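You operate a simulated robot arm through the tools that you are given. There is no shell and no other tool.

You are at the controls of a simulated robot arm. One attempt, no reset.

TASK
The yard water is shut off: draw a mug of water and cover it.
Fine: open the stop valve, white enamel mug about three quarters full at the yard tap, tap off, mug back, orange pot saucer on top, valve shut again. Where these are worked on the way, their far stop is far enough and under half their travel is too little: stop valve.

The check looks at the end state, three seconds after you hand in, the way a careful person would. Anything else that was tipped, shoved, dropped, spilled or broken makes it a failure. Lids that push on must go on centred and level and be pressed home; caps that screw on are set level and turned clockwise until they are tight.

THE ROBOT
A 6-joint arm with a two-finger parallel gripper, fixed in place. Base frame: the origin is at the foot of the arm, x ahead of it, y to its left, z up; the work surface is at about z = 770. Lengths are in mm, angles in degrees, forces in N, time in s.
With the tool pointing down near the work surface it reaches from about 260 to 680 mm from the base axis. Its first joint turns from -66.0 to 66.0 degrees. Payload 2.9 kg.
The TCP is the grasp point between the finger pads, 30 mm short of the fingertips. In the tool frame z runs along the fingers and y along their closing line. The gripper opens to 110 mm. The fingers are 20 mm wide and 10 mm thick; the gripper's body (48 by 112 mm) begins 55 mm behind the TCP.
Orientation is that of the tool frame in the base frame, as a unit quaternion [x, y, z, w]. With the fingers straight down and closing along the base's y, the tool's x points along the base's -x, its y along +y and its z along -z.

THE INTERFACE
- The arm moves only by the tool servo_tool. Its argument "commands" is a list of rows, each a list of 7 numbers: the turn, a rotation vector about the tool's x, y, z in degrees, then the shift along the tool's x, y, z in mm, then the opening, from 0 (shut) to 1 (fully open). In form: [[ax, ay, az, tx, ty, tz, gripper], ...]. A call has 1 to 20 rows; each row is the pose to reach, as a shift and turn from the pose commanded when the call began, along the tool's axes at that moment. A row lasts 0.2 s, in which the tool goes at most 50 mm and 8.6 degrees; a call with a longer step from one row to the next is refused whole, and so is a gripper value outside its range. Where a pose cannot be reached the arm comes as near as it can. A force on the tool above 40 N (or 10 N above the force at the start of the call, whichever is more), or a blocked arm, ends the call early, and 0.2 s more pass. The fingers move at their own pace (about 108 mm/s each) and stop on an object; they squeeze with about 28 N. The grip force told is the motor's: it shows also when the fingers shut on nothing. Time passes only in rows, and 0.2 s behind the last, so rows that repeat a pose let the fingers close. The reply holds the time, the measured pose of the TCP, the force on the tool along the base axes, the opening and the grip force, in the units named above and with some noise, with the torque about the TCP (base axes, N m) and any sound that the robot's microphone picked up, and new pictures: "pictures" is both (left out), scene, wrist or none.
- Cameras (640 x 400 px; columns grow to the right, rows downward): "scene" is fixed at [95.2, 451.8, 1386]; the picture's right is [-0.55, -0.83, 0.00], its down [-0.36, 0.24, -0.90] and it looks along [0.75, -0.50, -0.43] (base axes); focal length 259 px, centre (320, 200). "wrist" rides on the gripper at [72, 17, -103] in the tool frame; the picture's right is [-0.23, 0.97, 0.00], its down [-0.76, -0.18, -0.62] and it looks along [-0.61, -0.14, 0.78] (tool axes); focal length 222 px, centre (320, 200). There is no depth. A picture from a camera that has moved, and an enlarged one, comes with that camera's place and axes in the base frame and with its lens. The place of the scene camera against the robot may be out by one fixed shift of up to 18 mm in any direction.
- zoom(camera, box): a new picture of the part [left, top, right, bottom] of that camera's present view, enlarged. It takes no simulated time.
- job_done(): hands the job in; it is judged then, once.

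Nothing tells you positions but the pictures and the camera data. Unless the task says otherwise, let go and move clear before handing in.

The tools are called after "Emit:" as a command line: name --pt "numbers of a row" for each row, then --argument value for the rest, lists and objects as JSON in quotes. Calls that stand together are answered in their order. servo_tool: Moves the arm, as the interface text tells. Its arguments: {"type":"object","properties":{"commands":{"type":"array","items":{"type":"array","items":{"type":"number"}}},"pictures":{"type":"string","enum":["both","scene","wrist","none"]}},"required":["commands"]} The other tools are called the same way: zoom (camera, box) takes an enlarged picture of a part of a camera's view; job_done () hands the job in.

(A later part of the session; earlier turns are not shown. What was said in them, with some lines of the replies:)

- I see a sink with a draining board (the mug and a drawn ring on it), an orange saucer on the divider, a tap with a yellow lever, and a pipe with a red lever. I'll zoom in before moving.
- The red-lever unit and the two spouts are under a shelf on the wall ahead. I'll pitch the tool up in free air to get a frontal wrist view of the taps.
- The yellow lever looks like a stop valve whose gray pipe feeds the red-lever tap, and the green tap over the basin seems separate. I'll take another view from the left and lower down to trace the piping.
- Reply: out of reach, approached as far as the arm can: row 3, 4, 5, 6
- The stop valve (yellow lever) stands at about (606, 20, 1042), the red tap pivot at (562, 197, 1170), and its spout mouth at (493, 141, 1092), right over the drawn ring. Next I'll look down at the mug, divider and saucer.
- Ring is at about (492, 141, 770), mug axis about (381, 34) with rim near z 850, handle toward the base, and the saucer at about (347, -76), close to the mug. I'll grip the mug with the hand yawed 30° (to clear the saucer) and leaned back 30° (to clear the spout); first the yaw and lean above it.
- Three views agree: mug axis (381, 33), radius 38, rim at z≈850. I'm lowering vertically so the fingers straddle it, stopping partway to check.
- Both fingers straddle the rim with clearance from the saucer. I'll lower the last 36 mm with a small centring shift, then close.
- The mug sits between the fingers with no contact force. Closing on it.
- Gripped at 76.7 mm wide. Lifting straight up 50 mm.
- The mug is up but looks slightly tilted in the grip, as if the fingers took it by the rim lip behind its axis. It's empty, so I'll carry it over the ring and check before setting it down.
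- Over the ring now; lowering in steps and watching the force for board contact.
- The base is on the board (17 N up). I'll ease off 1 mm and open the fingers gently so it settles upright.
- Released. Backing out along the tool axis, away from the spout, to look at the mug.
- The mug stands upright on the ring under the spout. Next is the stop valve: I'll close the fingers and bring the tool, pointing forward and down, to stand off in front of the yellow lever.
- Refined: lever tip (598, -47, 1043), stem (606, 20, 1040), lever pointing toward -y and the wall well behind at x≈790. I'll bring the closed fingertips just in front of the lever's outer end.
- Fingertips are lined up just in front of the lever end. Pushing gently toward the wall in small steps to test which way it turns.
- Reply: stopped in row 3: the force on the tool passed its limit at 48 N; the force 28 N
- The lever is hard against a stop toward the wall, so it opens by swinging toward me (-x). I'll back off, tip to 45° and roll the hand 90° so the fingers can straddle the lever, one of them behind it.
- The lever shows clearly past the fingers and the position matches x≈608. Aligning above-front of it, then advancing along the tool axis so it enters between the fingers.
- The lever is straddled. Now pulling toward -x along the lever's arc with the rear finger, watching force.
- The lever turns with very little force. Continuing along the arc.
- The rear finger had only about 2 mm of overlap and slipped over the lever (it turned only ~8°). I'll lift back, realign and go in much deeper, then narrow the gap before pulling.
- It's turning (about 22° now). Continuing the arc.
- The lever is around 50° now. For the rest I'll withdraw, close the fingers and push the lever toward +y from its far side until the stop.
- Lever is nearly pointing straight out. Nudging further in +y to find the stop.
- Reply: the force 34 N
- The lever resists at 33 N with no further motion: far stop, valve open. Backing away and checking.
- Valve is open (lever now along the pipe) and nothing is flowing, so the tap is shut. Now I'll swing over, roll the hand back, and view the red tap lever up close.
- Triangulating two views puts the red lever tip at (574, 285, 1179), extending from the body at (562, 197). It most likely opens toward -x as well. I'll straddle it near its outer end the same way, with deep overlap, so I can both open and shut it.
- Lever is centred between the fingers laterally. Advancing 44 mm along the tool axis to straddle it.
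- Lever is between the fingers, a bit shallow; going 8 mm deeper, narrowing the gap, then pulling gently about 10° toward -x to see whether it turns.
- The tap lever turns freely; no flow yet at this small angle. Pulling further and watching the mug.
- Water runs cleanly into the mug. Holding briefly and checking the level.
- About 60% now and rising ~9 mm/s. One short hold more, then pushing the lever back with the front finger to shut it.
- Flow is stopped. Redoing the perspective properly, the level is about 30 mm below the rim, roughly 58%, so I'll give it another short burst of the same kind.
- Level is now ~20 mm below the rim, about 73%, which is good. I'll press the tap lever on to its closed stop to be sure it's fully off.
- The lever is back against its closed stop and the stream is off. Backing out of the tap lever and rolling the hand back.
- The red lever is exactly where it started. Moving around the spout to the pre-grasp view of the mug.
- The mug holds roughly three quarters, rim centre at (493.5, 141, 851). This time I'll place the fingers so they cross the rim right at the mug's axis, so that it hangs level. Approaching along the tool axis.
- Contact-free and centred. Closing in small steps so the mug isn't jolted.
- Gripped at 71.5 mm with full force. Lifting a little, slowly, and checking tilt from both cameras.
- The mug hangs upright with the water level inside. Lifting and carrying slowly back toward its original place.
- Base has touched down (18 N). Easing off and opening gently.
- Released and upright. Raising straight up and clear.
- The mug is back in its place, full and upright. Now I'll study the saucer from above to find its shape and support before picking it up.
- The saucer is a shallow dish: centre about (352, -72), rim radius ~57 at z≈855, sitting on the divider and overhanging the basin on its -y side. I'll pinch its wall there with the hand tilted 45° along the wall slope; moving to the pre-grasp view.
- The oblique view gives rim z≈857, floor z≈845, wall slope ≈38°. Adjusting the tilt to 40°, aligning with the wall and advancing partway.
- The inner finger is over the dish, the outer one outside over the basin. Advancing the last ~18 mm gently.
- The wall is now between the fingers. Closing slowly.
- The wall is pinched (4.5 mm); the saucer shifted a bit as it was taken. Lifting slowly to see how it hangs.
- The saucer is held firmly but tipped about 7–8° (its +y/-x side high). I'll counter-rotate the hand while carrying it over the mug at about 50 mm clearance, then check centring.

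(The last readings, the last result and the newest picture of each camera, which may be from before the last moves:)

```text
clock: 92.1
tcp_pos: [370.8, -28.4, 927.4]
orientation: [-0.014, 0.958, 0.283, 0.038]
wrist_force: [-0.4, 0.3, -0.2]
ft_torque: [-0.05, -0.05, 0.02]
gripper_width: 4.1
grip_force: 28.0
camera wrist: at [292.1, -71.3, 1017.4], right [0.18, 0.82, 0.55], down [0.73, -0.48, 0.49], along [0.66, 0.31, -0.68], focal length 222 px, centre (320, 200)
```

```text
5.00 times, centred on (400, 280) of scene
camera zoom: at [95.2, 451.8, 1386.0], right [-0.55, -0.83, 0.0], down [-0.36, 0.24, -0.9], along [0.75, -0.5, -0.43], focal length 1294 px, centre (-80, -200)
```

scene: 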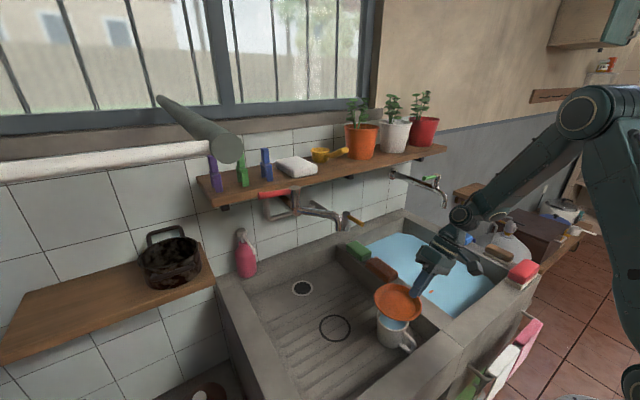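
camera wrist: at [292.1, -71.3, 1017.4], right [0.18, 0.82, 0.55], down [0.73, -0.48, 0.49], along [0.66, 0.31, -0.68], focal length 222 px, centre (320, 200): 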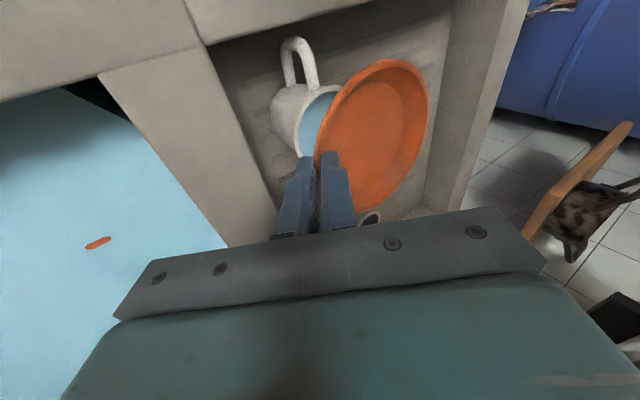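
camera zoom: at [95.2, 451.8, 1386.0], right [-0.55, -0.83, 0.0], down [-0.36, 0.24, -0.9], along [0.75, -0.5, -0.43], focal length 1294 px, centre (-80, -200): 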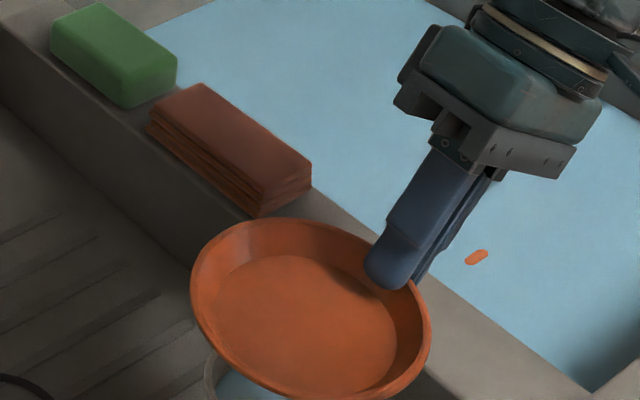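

The saucer is level now, centred within ~3 mm of the mug axis, its base about 43 mm above the rim. Lowering 34 mm with a 2.5 mm correction in x.

Emit:
servo_tool --pt "0 0 0 -1.2 -3 4.8 0" --pt "0 0 0 -1 -8.2 12.7 0" --pt "0 0 0 -0.5 -13.5 21 0" --pt "0 0 0 0.2 -18.4 28.6 0" --pt "0 0 0 0.2 -18.4 28.6 0" --pictures "both"

Emit:
zoom --camera "wrist" --box '[220, 30, 476, 190]'

Emit:
zoom --camera "scene" --box '[336, 260, 464, 340]'

```text
clock: 93.3
tcp_pos: [373.1, -27.5, 892.9]
orientation: [-0.014, 0.958, 0.283, 0.037]
wrist_force: [-0.4, 0.2, -0.6]
ft_torque: [0.0, 0.04, -0.01]
gripper_width: 4.1
grip_force: 28.2
camera wrist: at [295.0, -70.6, 983.1], right [0.18, 0.82, 0.55], down [0.73, -0.48, 0.49], along [0.66, 0.31, -0.68], focal length 222 px, centre (320, 200)
```

scene: 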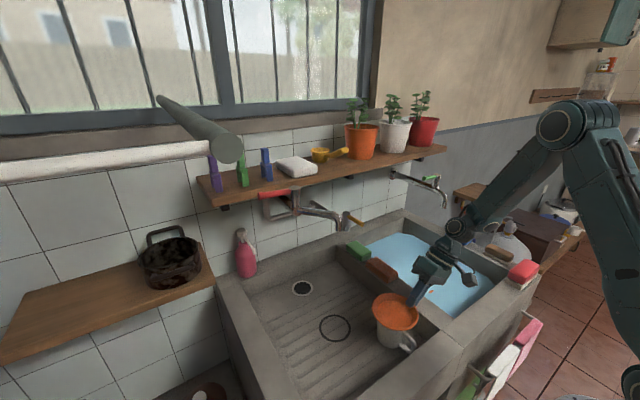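
wrist: 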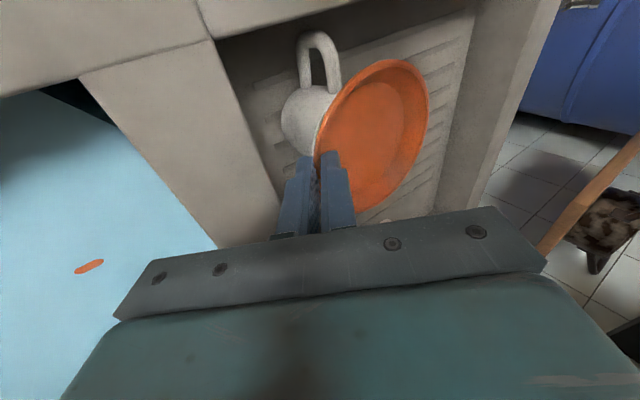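

```text
2.50 times, centred on (348, 110) of wrist
camera zoom: at [295.0, -70.6, 983.1], right [0.18, 0.82, 0.55], down [0.73, -0.48, 0.49], along [0.66, 0.31, -0.68], focal length 555 px, centre (250, 425)
```

zoom: 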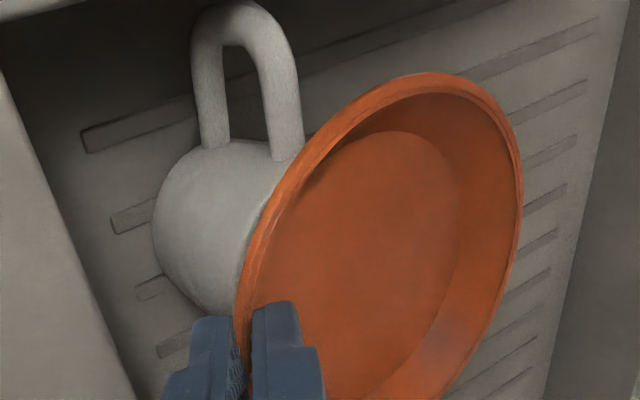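

```text
5.00 times, centred on (400, 300) of scene
camera zoom: at [95.2, 451.8, 1386.0], right [-0.55, -0.83, 0.0], down [-0.36, 0.24, -0.9], along [0.75, -0.5, -0.43], focal length 1294 px, centre (-80, -300)
```

zoom: 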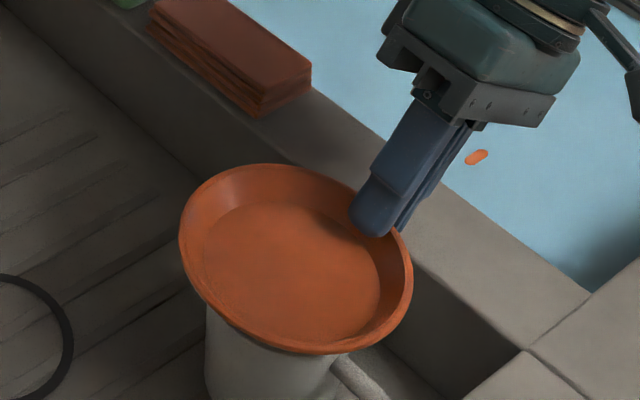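

Saucer sits right over the mug, a few mm above the rim. Lowering the last stretch in small steps until contact.

Emit:
servo_tool --pt "0 0 0 0.2 -1.6 2.5 0" --pt "0 0 0 0.4 -2.7 4.2 0" --pt "0 0 0 0.4 -2.7 4.2 0" --pictures "none"

Emit:
servo_tool --pt "0 0 0 0.1 -1.1 1.7 0" --pt "0 0 0 0.1 -1.1 1.7 0" --pictures "scene"

Emit:
zoom --camera "scene" --box '[336, 260, 464, 340]'

```text
clock: 94.1
tcp_pos: [373.5, -27.0, 887.0]
orientation: [-0.014, 0.958, 0.283, 0.037]
wrist_force: [-0.3, -1.2, -0.9]
ft_torque: [-0.02, 0.01, 0.01]
gripper_width: 4.0
grip_force: 27.8
```

```text
clock: 94.7
tcp_pos: [372.2, -27.6, 885.8]
orientation: [-0.013, 0.958, 0.283, 0.037]
wrist_force: [0.5, 0.0, -0.5]
ft_torque: [-0.03, 0.01, -0.02]
gripper_width: 4.1
grip_force: 27.3
```

scene: 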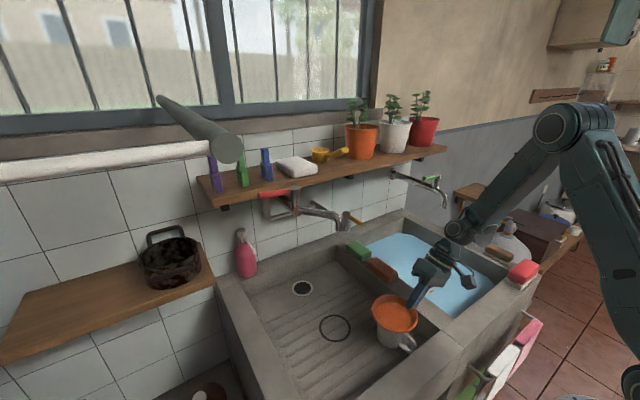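

```text
5.00 times, centred on (400, 300) of scene
camera zoom: at [95.2, 451.8, 1386.0], right [-0.55, -0.83, 0.0], down [-0.36, 0.24, -0.9], along [0.75, -0.5, -0.43], focal length 1294 px, centre (-80, -300)
```

zoom: 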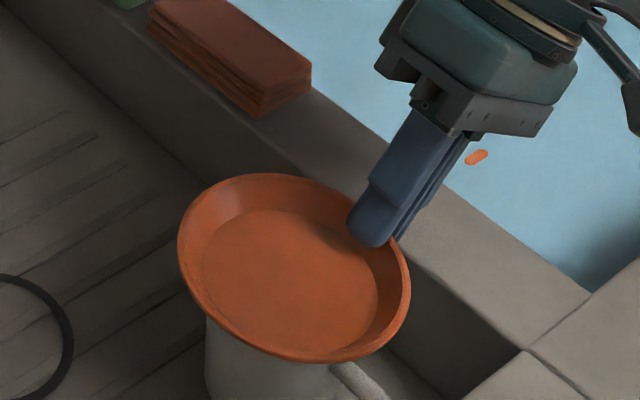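

Emit:
servo_tool --pt "0 0 0 0.15 -1.1 1.7 0" --pt "0 0 0 0.15 -1.1 1.7 0" --pictures "none"

Emit:
servo_tool --pt "0 0 0 0.1 -0.8 1.25 0" --pt "0 0 0 0.1 -0.8 1.25 0" --pictures "none"

```text
clock: 95.3
tcp_pos: [373.8, -28.2, 883.1]
orientation: [-0.014, 0.958, 0.284, 0.037]
wrist_force: [-0.4, -0.5, -0.4]
ft_torque: [-0.05, -0.02, 0.01]
gripper_width: 3.7
grip_force: 28.0
```

```text
clock: 95.9
tcp_pos: [373.3, -27.5, 881.7]
orientation: [-0.013, 0.958, 0.283, 0.037]
wrist_force: [-0.1, 0.0, -0.5]
ft_torque: [-0.06, 0.02, -0.05]
gripper_width: 3.7
grip_force: 28.0
```

Emit:
servo_tool --pt "0 0 0 0.1 -0.8 1.25 0" --pt "0 0 0 0.1 -0.8 1.25 0" --pictures "none"

Emit:
servo_tool --pt "0 0 0 0.1 -0.8 1.25 0" --pt "0 0 0 0.1 -0.8 1.25 0" --pictures "both"

Emit:
zoom --camera "scene" --box '[336, 260, 464, 340]'

Emit:
zoom --camera "wrist" --box '[220, 30, 476, 190]'

```text
clock: 96.5
tcp_pos: [372.9, -26.7, 880.7]
orientation: [-0.014, 0.958, 0.283, 0.038]
wrist_force: [0.0, -0.4, 3.7]
ft_torque: [0.29, -0.05, 0.0]
gripper_width: 4.2
grip_force: 28.1
```

```text
clock: 97.1
tcp_pos: [373.8, -27.5, 878.7]
orientation: [-0.014, 0.958, 0.283, 0.037]
wrist_force: [-2.1, -4.2, 18.1]
ft_torque: [0.43, 0.04, 0.16]
gripper_width: 3.7
grip_force: 28.0
camera wrist: at [294.8, -70.3, 970.2], right [0.18, 0.82, 0.55], down [0.73, -0.48, 0.49], along [0.66, 0.31, -0.68], focal length 222 px, centre (320, 200)
```

scene: 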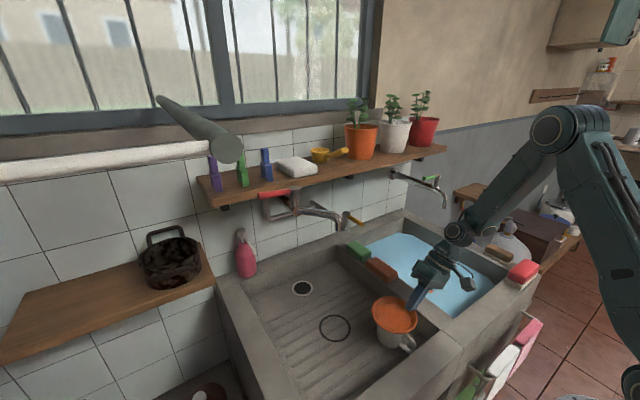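
wrist: 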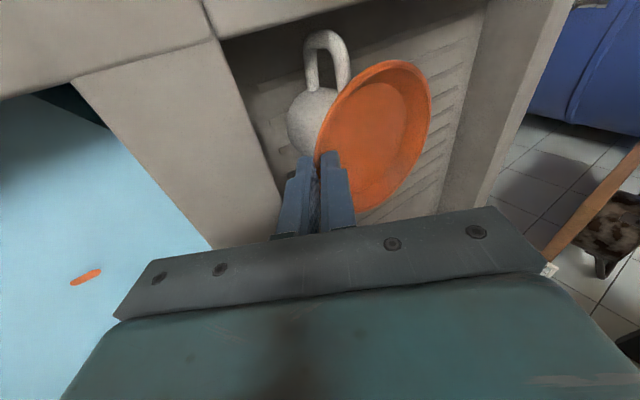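

```text
5.00 times, centred on (400, 300) of scene
camera zoom: at [94.9, 451.7, 1386.1], right [-0.55, -0.83, 0.0], down [-0.36, 0.24, -0.9], along [0.75, -0.5, -0.43], focal length 1294 px, centre (-80, -300)
```

zoom: 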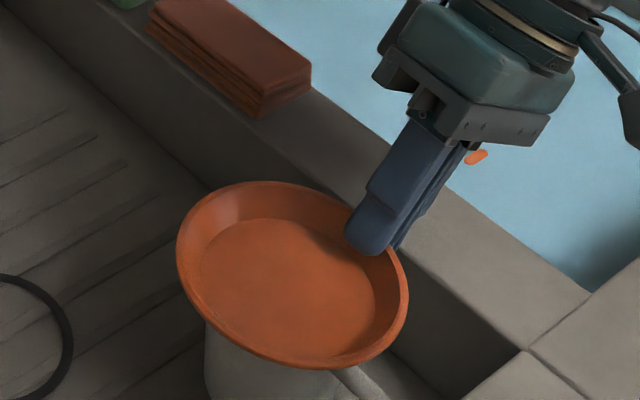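

```text
2.50 times, centred on (348, 110) of wrist
camera zoom: at [294.8, -70.3, 970.2], right [0.18, 0.82, 0.55], down [0.73, -0.48, 0.49], along [0.66, 0.31, -0.68], focal length 555 px, centre (250, 425)
```

zoom: 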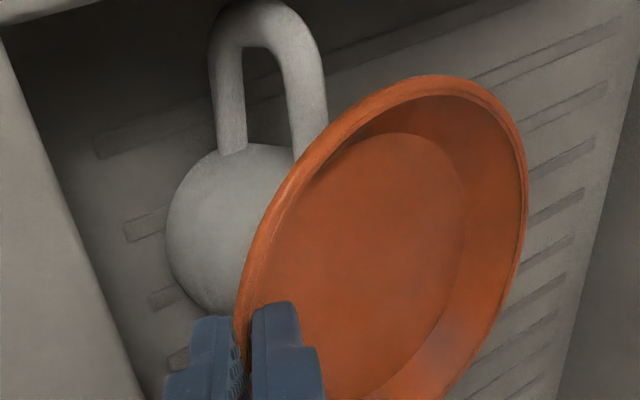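

Contact at 18 N on the mug's near rim. Easing up slightly and releasing gently.

Emit:
servo_tool --pt "0 0 0 -0.1 0.8 -1.2 0" --pt "0 0 0 -0.1 0.8 -1.2 0.04" --pt "0 0 0 -0.1 0.8 -1.2 0.06" --pt "0 0 0 -0.1 0.8 -1.2 0.09" --pt "0 0 0 -0.1 0.8 -1.2 0.13" --pt "0 0 0 -0.1 0.8 -1.2 0.17" --pt "0 0 0 -0.1 0.8 -1.2 0.2" --pt "0 0 0 -0.1 0.8 -1.2 0.2" --pictures "both"

Emit:
zoom --camera "scene" --box '[336, 260, 464, 340]'

Emit:
zoom --camera "wrist" --box '[220, 30, 476, 190]'

```text
clock: 98.9
tcp_pos: [373.0, -27.9, 880.1]
orientation: [-0.014, 0.958, 0.283, 0.038]
wrist_force: [-0.9, 0.0, 0.2]
ft_torque: [0.02, 0.0, -0.05]
gripper_width: 22.1
grip_force: 0.1
camera wrist: at [295.0, -70.2, 970.9], right [0.18, 0.82, 0.55], down [0.73, -0.48, 0.49], along [0.66, 0.31, -0.68], focal length 222 px, centre (320, 200)
```

scene: 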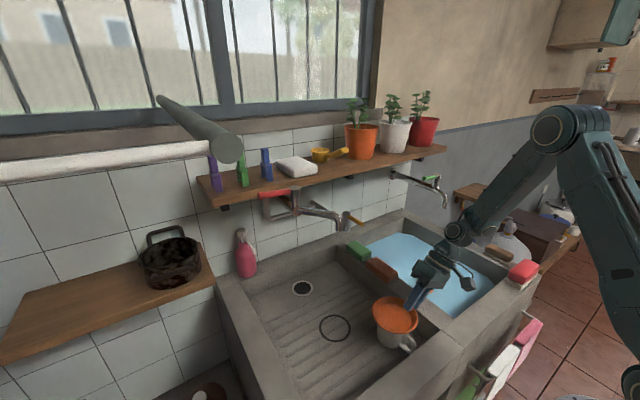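
wrist: 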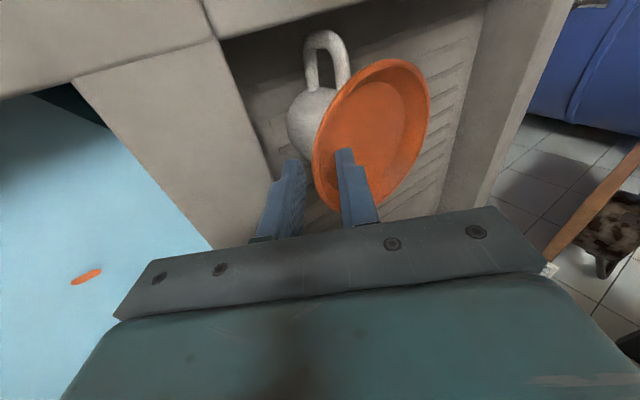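

```text
5.00 times, centred on (400, 300) of scene
camera zoom: at [95.2, 451.8, 1386.0], right [-0.55, -0.83, 0.0], down [-0.36, 0.24, -0.9], along [0.75, -0.5, -0.43], focal length 1294 px, centre (-80, -300)
```

zoom: 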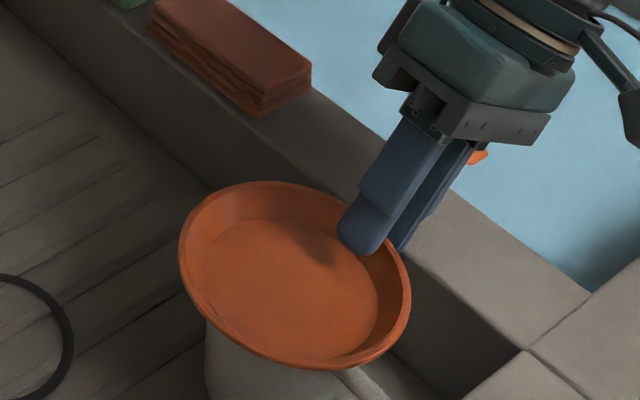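

```text
2.50 times, centred on (348, 110) of wrist
camera zoom: at [295.0, -70.2, 970.9], right [0.18, 0.82, 0.55], down [0.73, -0.48, 0.49], along [0.66, 0.31, -0.68], focal length 555 px, centre (250, 425)
```

zoom: 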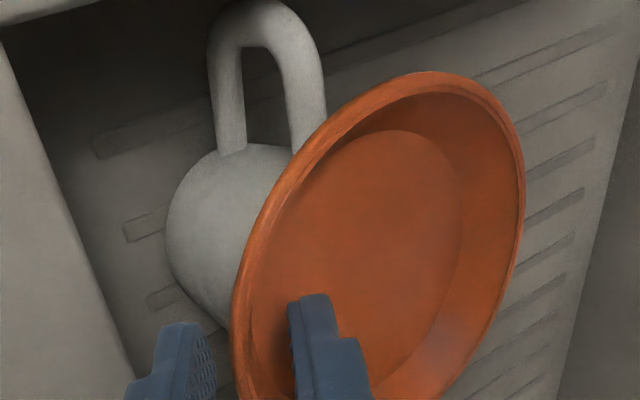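

Released and resting. Backing out along the finger axis.

Emit:
servo_tool --pt "0 0 0 0 0 -8 0.2" --pt "0 0 0 0 0 -25 0.2" --pt "0 0 0 0 0 -55 0.2" --pt "0 0 0 0 0 -95 0.2" --pt "0 0 0 0 0 -140 0.2" --pt "0 0 0 0 0 -140 0.2" --pictures "both"

Emit:
zoom --camera "scene" --box '[336, 260, 464, 340]'

Emit:
zoom --camera "wrist" --box '[220, 30, 476, 190]'

```text
clock: 100.3
tcp_pos: [363.2, -103.8, 997.9]
orientation: [-0.013, 0.958, 0.283, 0.036]
wrist_force: [-0.9, -0.8, 0.4]
ft_torque: [0.03, 0.02, -0.04]
gripper_width: 21.9
grip_force: 0.0
camera wrist: at [284.1, -147.1, 1088.2], right [0.18, 0.82, 0.55], down [0.73, -0.48, 0.49], along [0.66, 0.31, -0.68], focal length 222 px, centre (320, 200)
```

scene: 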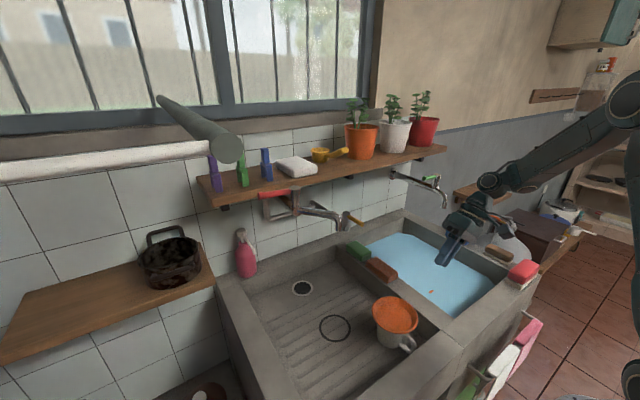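
wrist: 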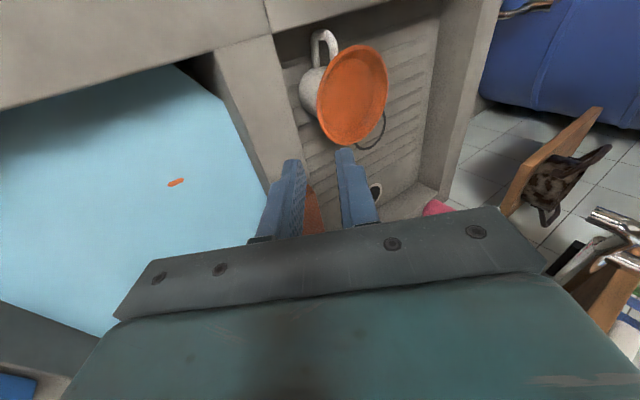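

```text
5.00 times, centred on (400, 300) of scene
camera zoom: at [95.2, 451.8, 1386.0], right [-0.55, -0.83, 0.0], down [-0.36, 0.24, -0.9], along [0.75, -0.5, -0.43], focal length 1294 px, centre (-80, -300)
```

zoom: 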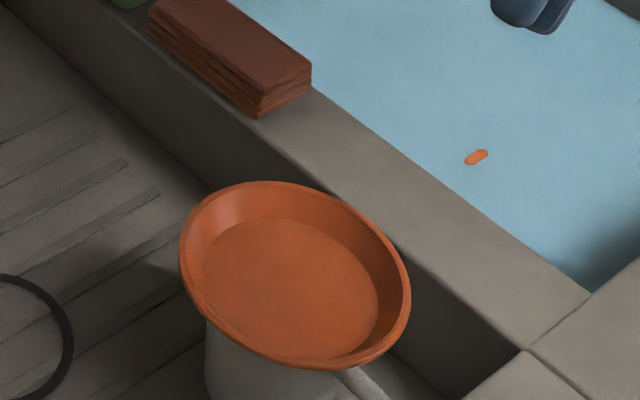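

```text
2.50 times, centred on (348, 110) of wrist
camera zoom: at [284.1, -147.1, 1088.2], right [0.18, 0.82, 0.55], down [0.73, -0.48, 0.49], along [0.66, 0.31, -0.68], focal length 555 px, centre (250, 425)
```

zoom: 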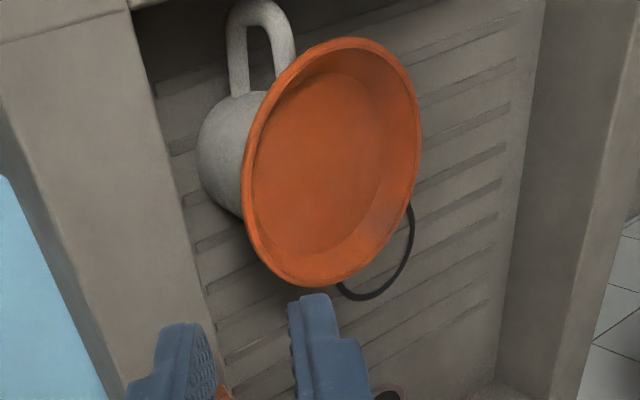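

The saucer sits level and centred on the mug. Last job is to shut the stop valve: I'll close the fingers, re-orient to a 45° forward pitch and stage above and to the +y side of the lever.

Emit:
servo_tool --pt "0 0 0 -4 8 -25 0.1" --pt "4.5 -5.7 -1.6 -16 34 -40 0" --pt "9 -11.3 -3.2 -28 60 -38 0" --pt "13.5 -17 -4.8 -40 86 -36 0" --pt "18 -22.6 -6.5 -52 112 -34 0" --pt "22.6 -28.3 -8.1 -64 138 -32 0" --pt "27.1 -34 -9.7 -76 163 -29 0" --pt "31.6 -39.6 -11.3 -88.3 188.6 -27.2 0" --pt "31.6 -39.6 -11.3 -88.3 188.6 -27.2 0" --pictures "both"

Emit:
zoom --camera "scene" --box '[300, 170, 428, 250]'

Emit:
zoom --camera "wrist" --box '[200, 40, 456, 200]'

```text
clock: 102.3
tcp_pos: [440.9, 39.6, 1127.1]
orientation: [0.0, 0.923, 0.0, 0.384]
wrist_force: [0.9, -0.1, 0.2]
ft_torque: [0.01, -0.02, 0.01]
gripper_width: 0.1
grip_force: 27.9
camera wrist: at [318.7, 56.6, 1149.6], right [0.16, 0.97, 0.16], down [0.09, -0.18, 0.98], along [0.98, -0.14, -0.12], focal length 222 px, centre (320, 200)
```

scene: 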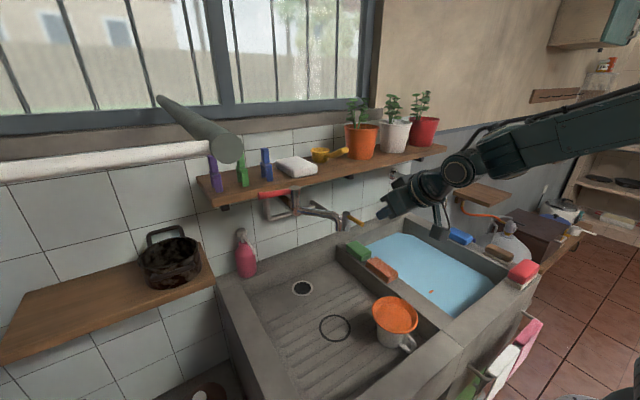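
wrist: 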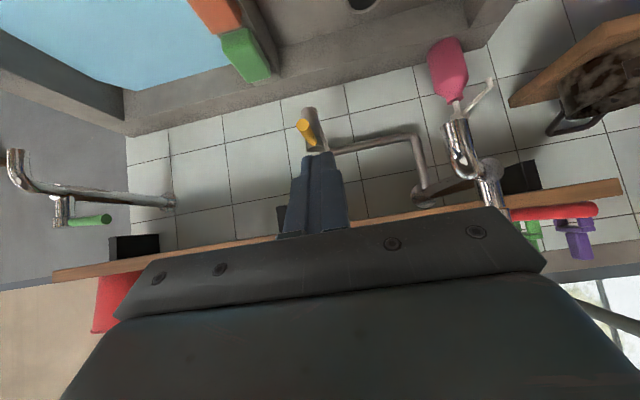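

```text
5.00 times, centred on (364, 210) of scene
camera zoom: at [95.2, 451.8, 1386.0], right [-0.55, -0.83, 0.0], down [-0.36, 0.24, -0.9], along [0.75, -0.5, -0.43], focal length 1294 px, centre (100, 150)
```

zoom: 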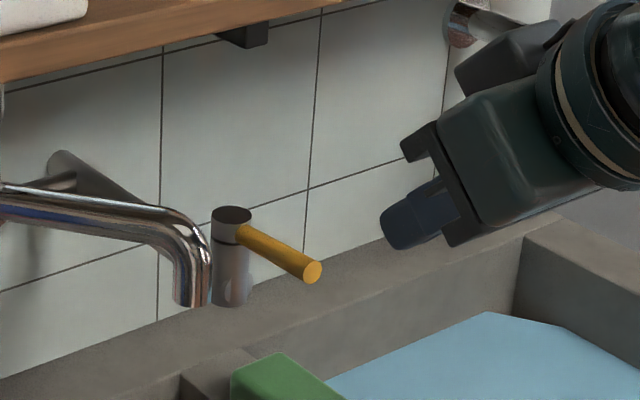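

```text
2.50 times, centred on (328, 120) of wrist
camera zoom: at [318.7, 56.6, 1149.6], right [0.16, 0.97, 0.16], down [0.09, -0.18, 0.98], along [0.98, -0.14, -0.12], focal length 555 px, centre (300, 400)
```

zoom: 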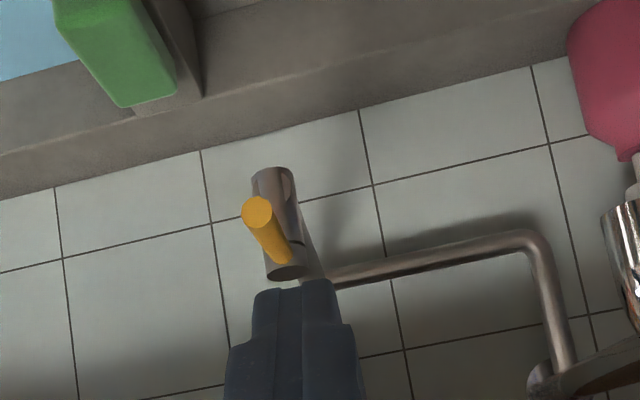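

The lever tip is at (541, 20, 1040), pointing straight at me. Advancing the closed fingers beside it on the +y side.

Emit:
servo_tool --pt "0 0 0 -10 8 32 0" --pt "0 0 0 -20.5 15.4 64 0" --pt "0 0 0 -20.5 15.4 90 0" --pt "0 0 0 -20.5 15.4 115 0" --pt "0 0 0 -20.5 15.4 134 0" --pt "0 0 0 -20.5 15.4 134 0" --pictures "both"

Emit:
zoom --camera "scene" --box '[300, 170, 428, 250]'

Emit:
zoom --camera "wrist" --box '[200, 60, 456, 220]'

```text
clock: 103.7
tcp_pos: [551.6, 55.9, 1047.7]
orientation: [0.0, 0.923, 0.001, 0.385]
wrist_force: [-0.3, -1.2, -0.6]
ft_torque: [-0.02, 0.03, -0.03]
gripper_width: 0.0
grip_force: 27.8
camera wrist: at [428.2, 73.1, 1070.3], right [0.16, 0.97, 0.16], down [0.09, -0.18, 0.98], along [0.98, -0.14, -0.12], focal length 222 px, centre (320, 200)
```

scene: 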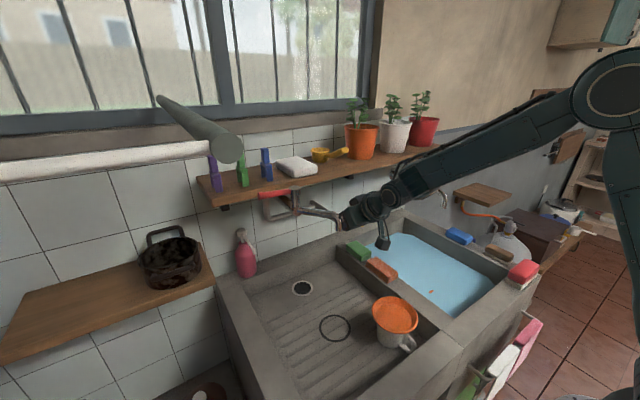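
wrist: 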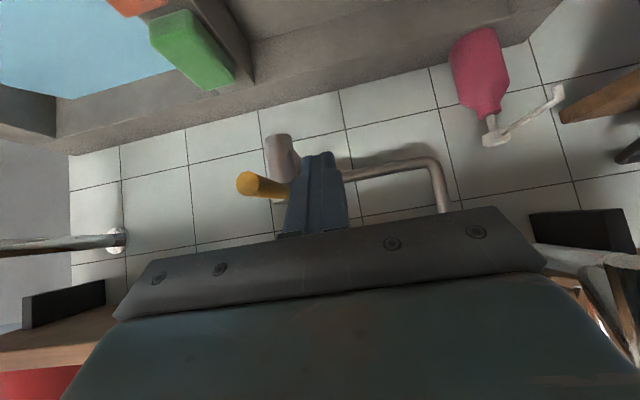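

```text
5.00 times, centred on (364, 210) of scene
camera zoom: at [95.2, 451.8, 1386.0], right [-0.55, -0.83, 0.0], down [-0.36, 0.24, -0.9], along [0.75, -0.5, -0.43], focal length 1294 px, centre (100, 150)
```

zoom: 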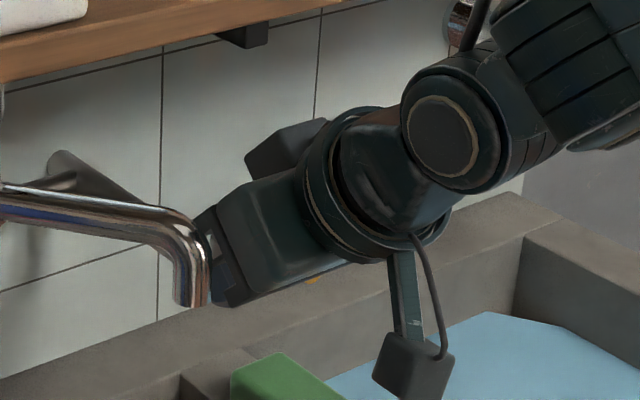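

```text
2.50 times, centred on (328, 140) of wrist
camera zoom: at [428.2, 73.1, 1070.3], right [0.16, 0.97, 0.16], down [0.09, -0.18, 0.98], along [0.98, -0.14, -0.12], focal length 555 px, centre (300, 350)
```

zoom: 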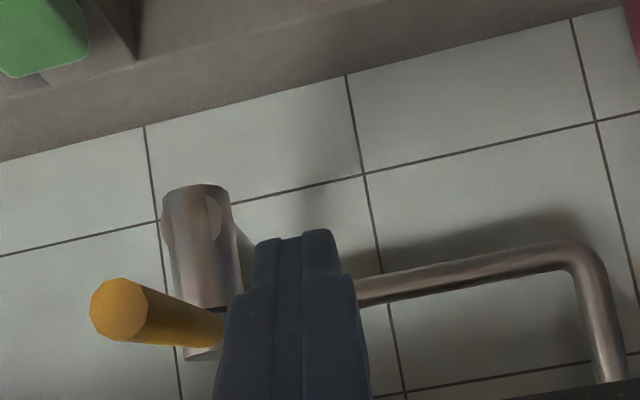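

Finger is beside the lever. Sweeping along the closing arc, first half.

Emit:
servo_tool --pt "0 0 0 0.7 -16 -0.7 0" --pt "0 0 0 1.7 -24 -1.7 0" --pt "0 0 0 2.6 -32.6 -2.6 0" --pt "0 0 0 2 -46.3 -2 0" --pt "0 0 0 0.3 -59.4 -0.3 0" --pictures "both"

Emit:
zoom --camera "wrist" --box '[200, 60, 456, 220]'

Emit:
zoom --camera "scene" --box '[300, 170, 428, 250]'

```text
clock: 104.9
tcp_pos: [551.0, -2.9, 1048.0]
orientation: [0.0, 0.923, 0.001, 0.384]
wrist_force: [-0.1, 0.2, -2.3]
ft_torque: [0.01, 0.04, 0.03]
gripper_width: 0.2
grip_force: 27.8
camera wrist: at [427.3, 13.6, 1069.8], right [0.16, 0.97, 0.16], down [0.1, -0.18, 0.98], along [0.98, -0.14, -0.12], focal length 222 px, centre (320, 200)
```

scene: 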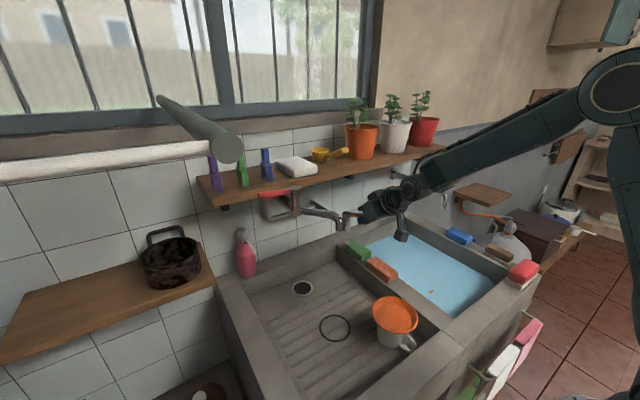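
wrist: 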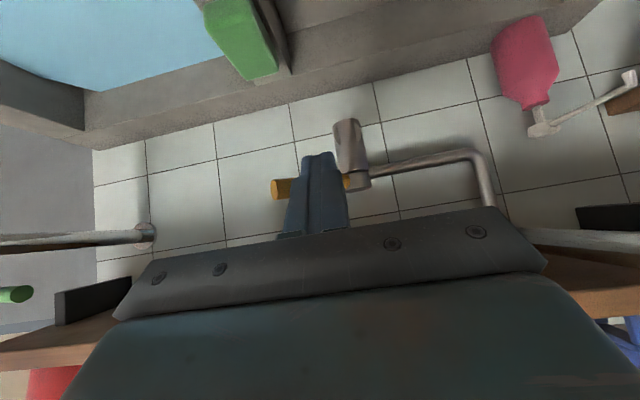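

```text
2.50 times, centred on (328, 140) of wrist
camera zoom: at [427.3, 13.6, 1069.8], right [0.16, 0.97, 0.16], down [0.1, -0.18, 0.98], along [0.98, -0.14, -0.12], focal length 555 px, centre (300, 350)
```

zoom: 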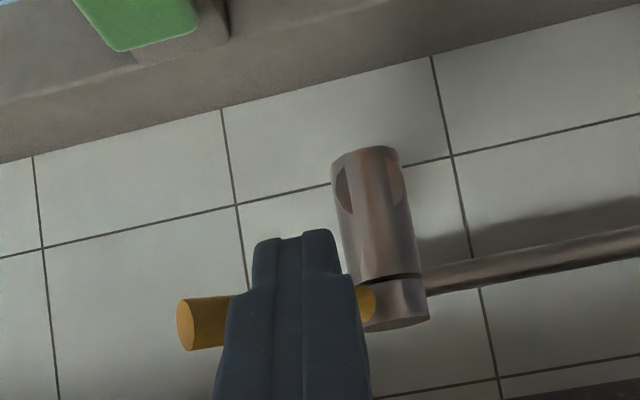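

```text
5.00 times, centred on (364, 210) of scene
camera zoom: at [95.2, 451.9, 1386.0], right [-0.55, -0.83, 0.0], down [-0.36, 0.24, -0.9], along [0.75, -0.5, -0.43], focal length 1294 px, centre (100, 150)
```

zoom: 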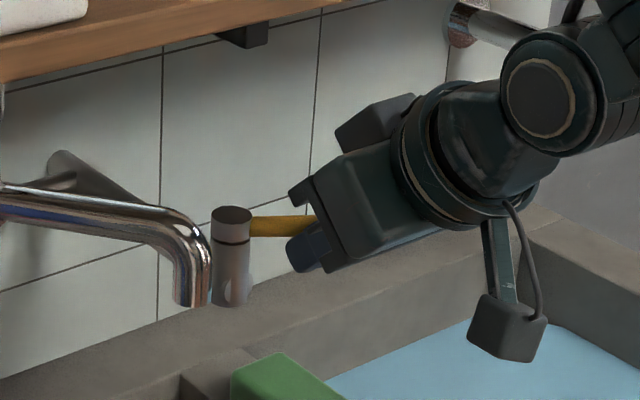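

Emit:
servo_tool --pt "0 0 0 -4 -11.4 4 0" --pt "0 0 0 -10.3 -20.5 10.3 0" --pt "0 0 0 -14 -25 14 0" --pt "0 0 0 -17 -27 17 0" --pictures "both"

Emit:
zoom --camera "wrist" --box '[200, 60, 456, 220]'

Emit:
zoom --camera "scene" --box '[300, 170, 428, 250]'

```text
clock: 105.9
tcp_pos: [574.6, -31.2, 1049.1]
orientation: [0.0, 0.924, 0.001, 0.383]
wrist_force: [-1.9, -0.2, -0.3]
ft_torque: [0.05, 0.1, 0.03]
gripper_width: 0.0
grip_force: 27.5
camera wrist: at [451.2, -14.1, 1071.4], right [0.16, 0.97, 0.16], down [0.1, -0.18, 0.98], along [0.98, -0.14, -0.12], focal length 222 px, centre (320, 200)
```

scene: 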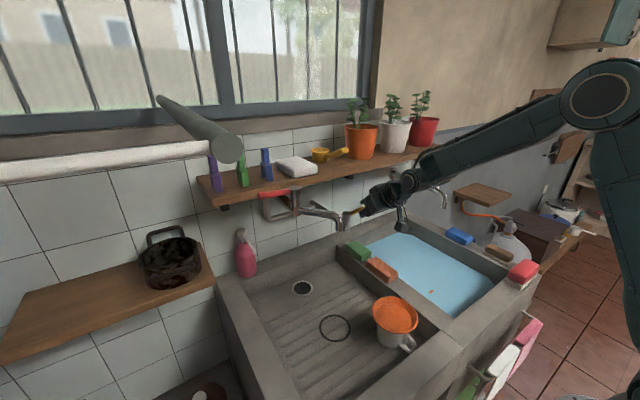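
wrist: 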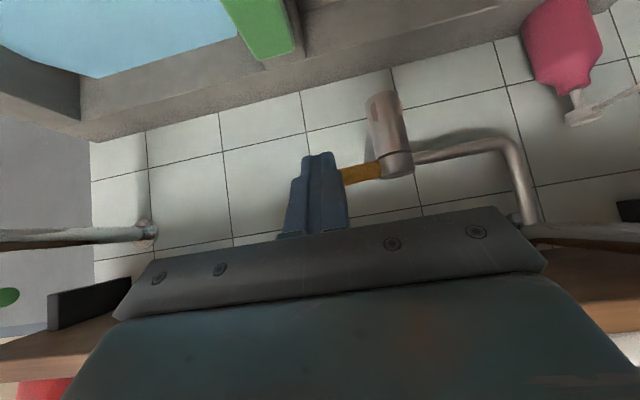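

```text
2.50 times, centred on (328, 140) of wrist
camera zoom: at [451.2, -14.1, 1071.4], right [0.16, 0.97, 0.16], down [0.1, -0.18, 0.98], along [0.98, -0.14, -0.12], focal length 555 px, centre (300, 350)
```

zoom: 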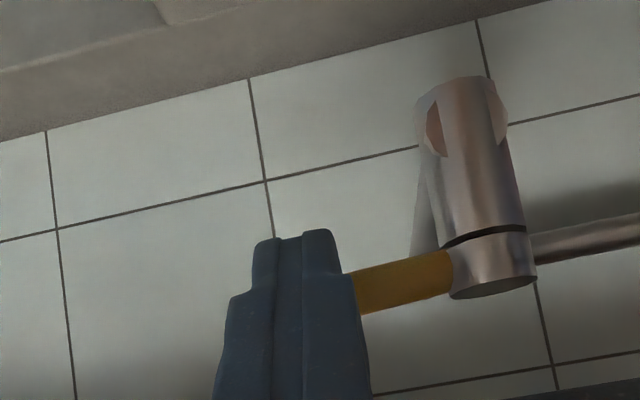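

```text
5.00 times, centred on (364, 210) of scene
camera zoom: at [95.1, 451.8, 1386.0], right [-0.55, -0.83, 0.0], down [-0.36, 0.24, -0.9], along [0.75, -0.5, -0.43], focal length 1294 px, centre (100, 150)
```

zoom: 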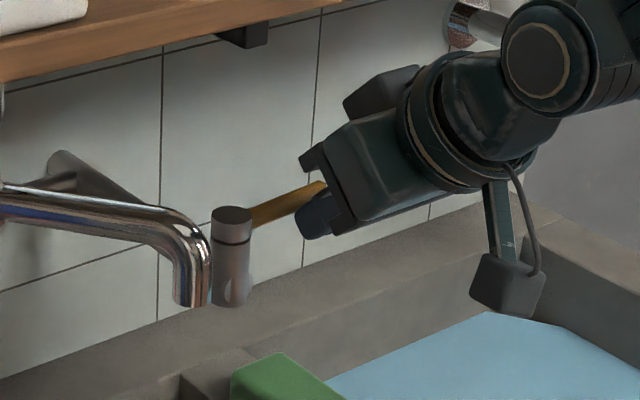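

Nearly shut. Pressing on in small steps to the closed stop.

Emit:
servo_tool --pt "0 0 0 -1.4 0 1.4 0" --pt "0 0 0 -2.8 0 2.8 0" --pt "0 0 0 -4.2 0 4.2 0" --pictures "none"

```text
clock: 106.7
tcp_pos: [577.7, -30.3, 1045.7]
orientation: [0.001, 0.925, 0.0, 0.38]
wrist_force: [-21.3, -2.9, -9.7]
ft_torque: [0.07, 0.53, 0.07]
gripper_width: 0.0
grip_force: 28.4
```

Resisting at 21 N, so it is at the stop. Backing off and comparing with the original lever position.

Emit:
servo_tool --pt "0 0 0 10 0 -15 0" --pt "0 0 0 15 0 -45 0" --pt "0 0 0 15 0 -85 0" --pt "0 0 0 15 0 -125 0" --pt "0 0 0 15 -20 -165 0" --pt "0 0 0 15 -40 -200 0" --pt "0 0 0 15 -40 -200 0" --pictures "both"

Emit:
zoom --camera "scene" --box '[300, 180, 428, 260]'

Emit:
zoom --camera "scene" --box '[230, 170, 390, 270]'

Emit:
zoom --camera "scene" --box '[320, 270, 480, 370]'

```text
clock: 108.3
tcp_pos: [426.8, -70.2, 1180.9]
orientation: [0.0, 0.923, 0.0, 0.384]
wrist_force: [0.3, -0.7, -0.2]
ft_torque: [0.03, -0.01, -0.02]
gripper_width: 0.0
grip_force: 28.0
camera wrist: at [303.8, -55.3, 1202.8], right [0.16, 0.97, 0.16], down [0.1, -0.18, 0.98], along [0.98, -0.14, -0.12], focal length 222 px, centre (320, 200)
```

scene: 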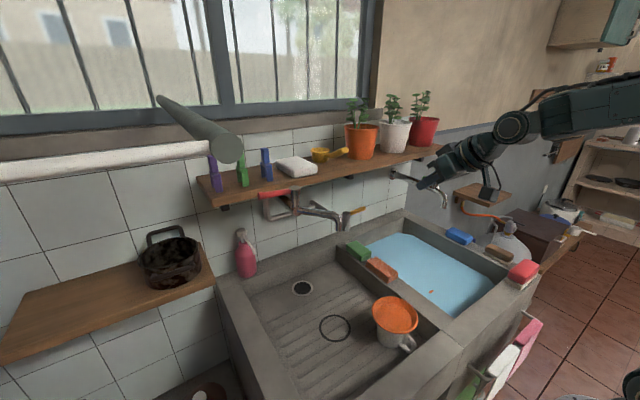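
wrist: 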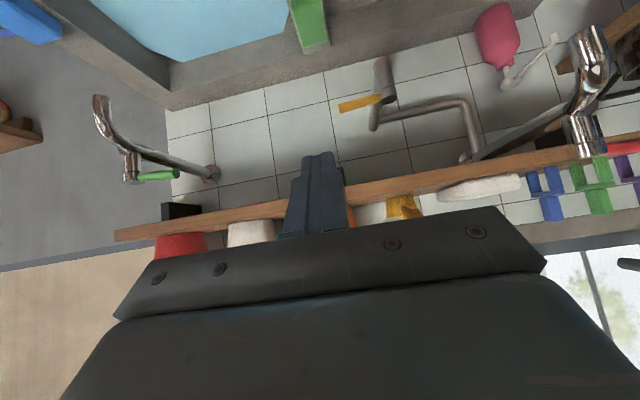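

```text
5.00 times, centred on (364, 220) of scene
camera zoom: at [95.2, 451.8, 1386.0], right [-0.55, -0.83, 0.0], down [-0.36, 0.24, -0.9], along [0.75, -0.5, -0.43], focal length 1294 px, centre (100, 100)
```

zoom: 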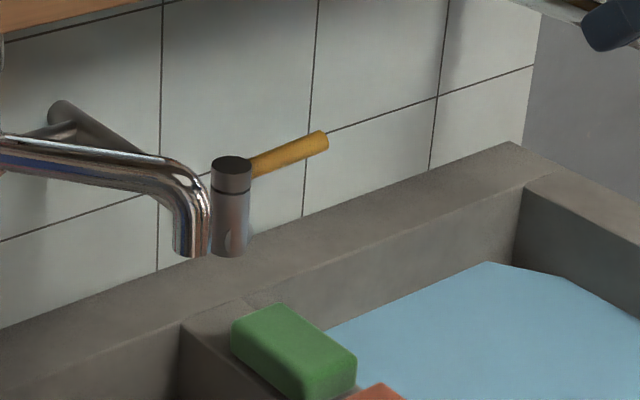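

```text
4.00 times, centred on (310, 220) of scene
camera zoom: at [95.2, 451.8, 1386.0], right [-0.55, -0.83, 0.0], down [-0.36, 0.24, -0.9], along [0.75, -0.5, -0.43], focal length 1036 px, centre (360, 120)
```

zoom: 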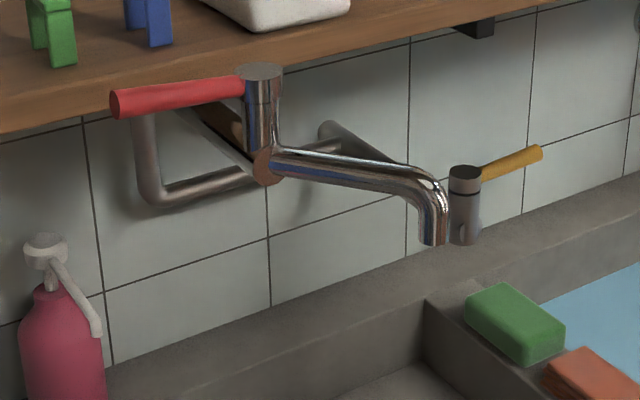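

```text
4.00 times, centred on (400, 320) of scene
camera zoom: at [95.2, 451.8, 1386.0], right [-0.55, -0.83, 0.0], down [-0.36, 0.24, -0.9], along [0.75, -0.5, -0.43], focal length 1036 px, centre (0, -280)
```

zoom: 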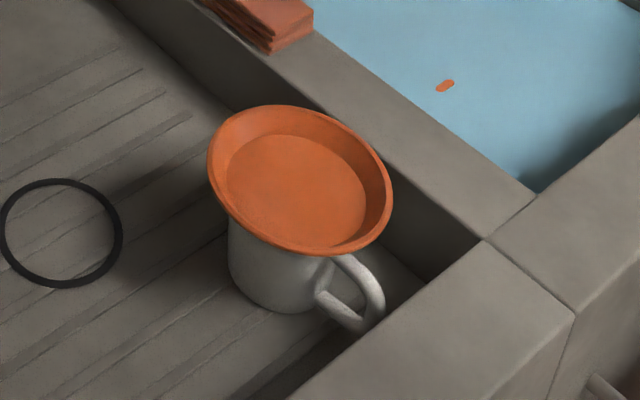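

The yellow lever is back exactly at its starting (shut) position, the red tap is off, and the mug is covered. One last look from above to confirm the saucer is centred.

Emit:
servo_tool --pt "0 7.5 0 10 12 4 0.3" --pt "0 15 0 20 24 8 0.5" --pt "0 22.5 0 31 36 12 0.5" --pt "0 30 0 41 48 16 0.5" --pt "0 37.5 0 52 60 20 0.5" --pt "0 45 0 61.5 70 23.3 0.5" --pt "0 45 0 61.5 70 23.3 0.5" --pictures "wrist"

Emit:
zoom --camera "wrist" --box '[240, 20, 432, 140]'

```text
clock: 109.9
tcp_pos: [400.5, 1.2, 1118.7]
orientation: [0.0, 1.0, 0.0, 0.0]
wrist_force: [0.1, 0.7, 0.2]
ft_torque: [0.01, -0.01, -0.01]
gripper_width: 55.3
grip_force: 0.1
camera wrist: at [329.8, 16.9, 1223.0], right [0.23, 0.97, 0.0], down [0.76, -0.18, 0.62], along [0.61, -0.14, -0.78], focal length 222 px, centre (320, 200)
```

wrist: 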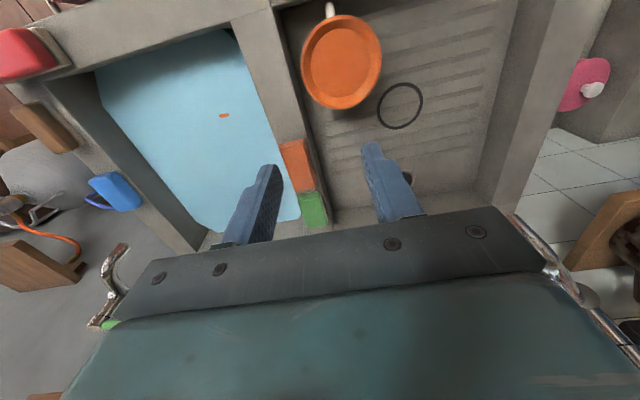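

```text
3.33 times, centred on (336, 80) of wrist
camera zoom: at [329.8, 16.9, 1223.0], right [0.23, 0.97, 0.0], down [0.76, -0.18, 0.62], along [0.61, -0.14, -0.78], focal length 740 px, centre (267, 600)
```

zoom: 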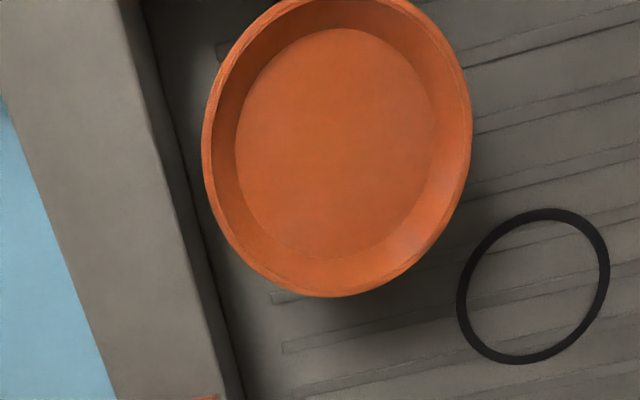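

The saucer's centre comes out at (385, 35), within about 2 mm of the mug axis, and it is level. The valve is shut, the tap is off and the arm is clear, so I'm handing in.

Emit:
job_done

```text
The job is handed in.
```

The job is handed in. The white enamel mug is back in its place with the orange pot saucer sitting level on top, and the tap and stop valve are both shut.

- **Stop valve:** I opened the yellow lever to its far stop before filling. Afterwards I closed it to its stop, and it sits where it started.
- **Water:** the mug was filled at the red-lever tap to roughly three quarters. I estimate 71–73% by volume, judged from the camera view. I saw no spill.
- **Tap:** the red lever is back against its closed stop and the stream has stopped.
- **Mug:** by my camera estimate it stands within a few millimetres of where I picked it up.
- **Saucer:** it rests on the mug rim, centred to within about 2 mm as measured from above. It shifted slightly as I pinched it, and I levelled it before setting it down.

The first mug grip tilted the empty mug a little, and one pull on the valve lever slipped. Neither moved or damaged anything else that I could see.
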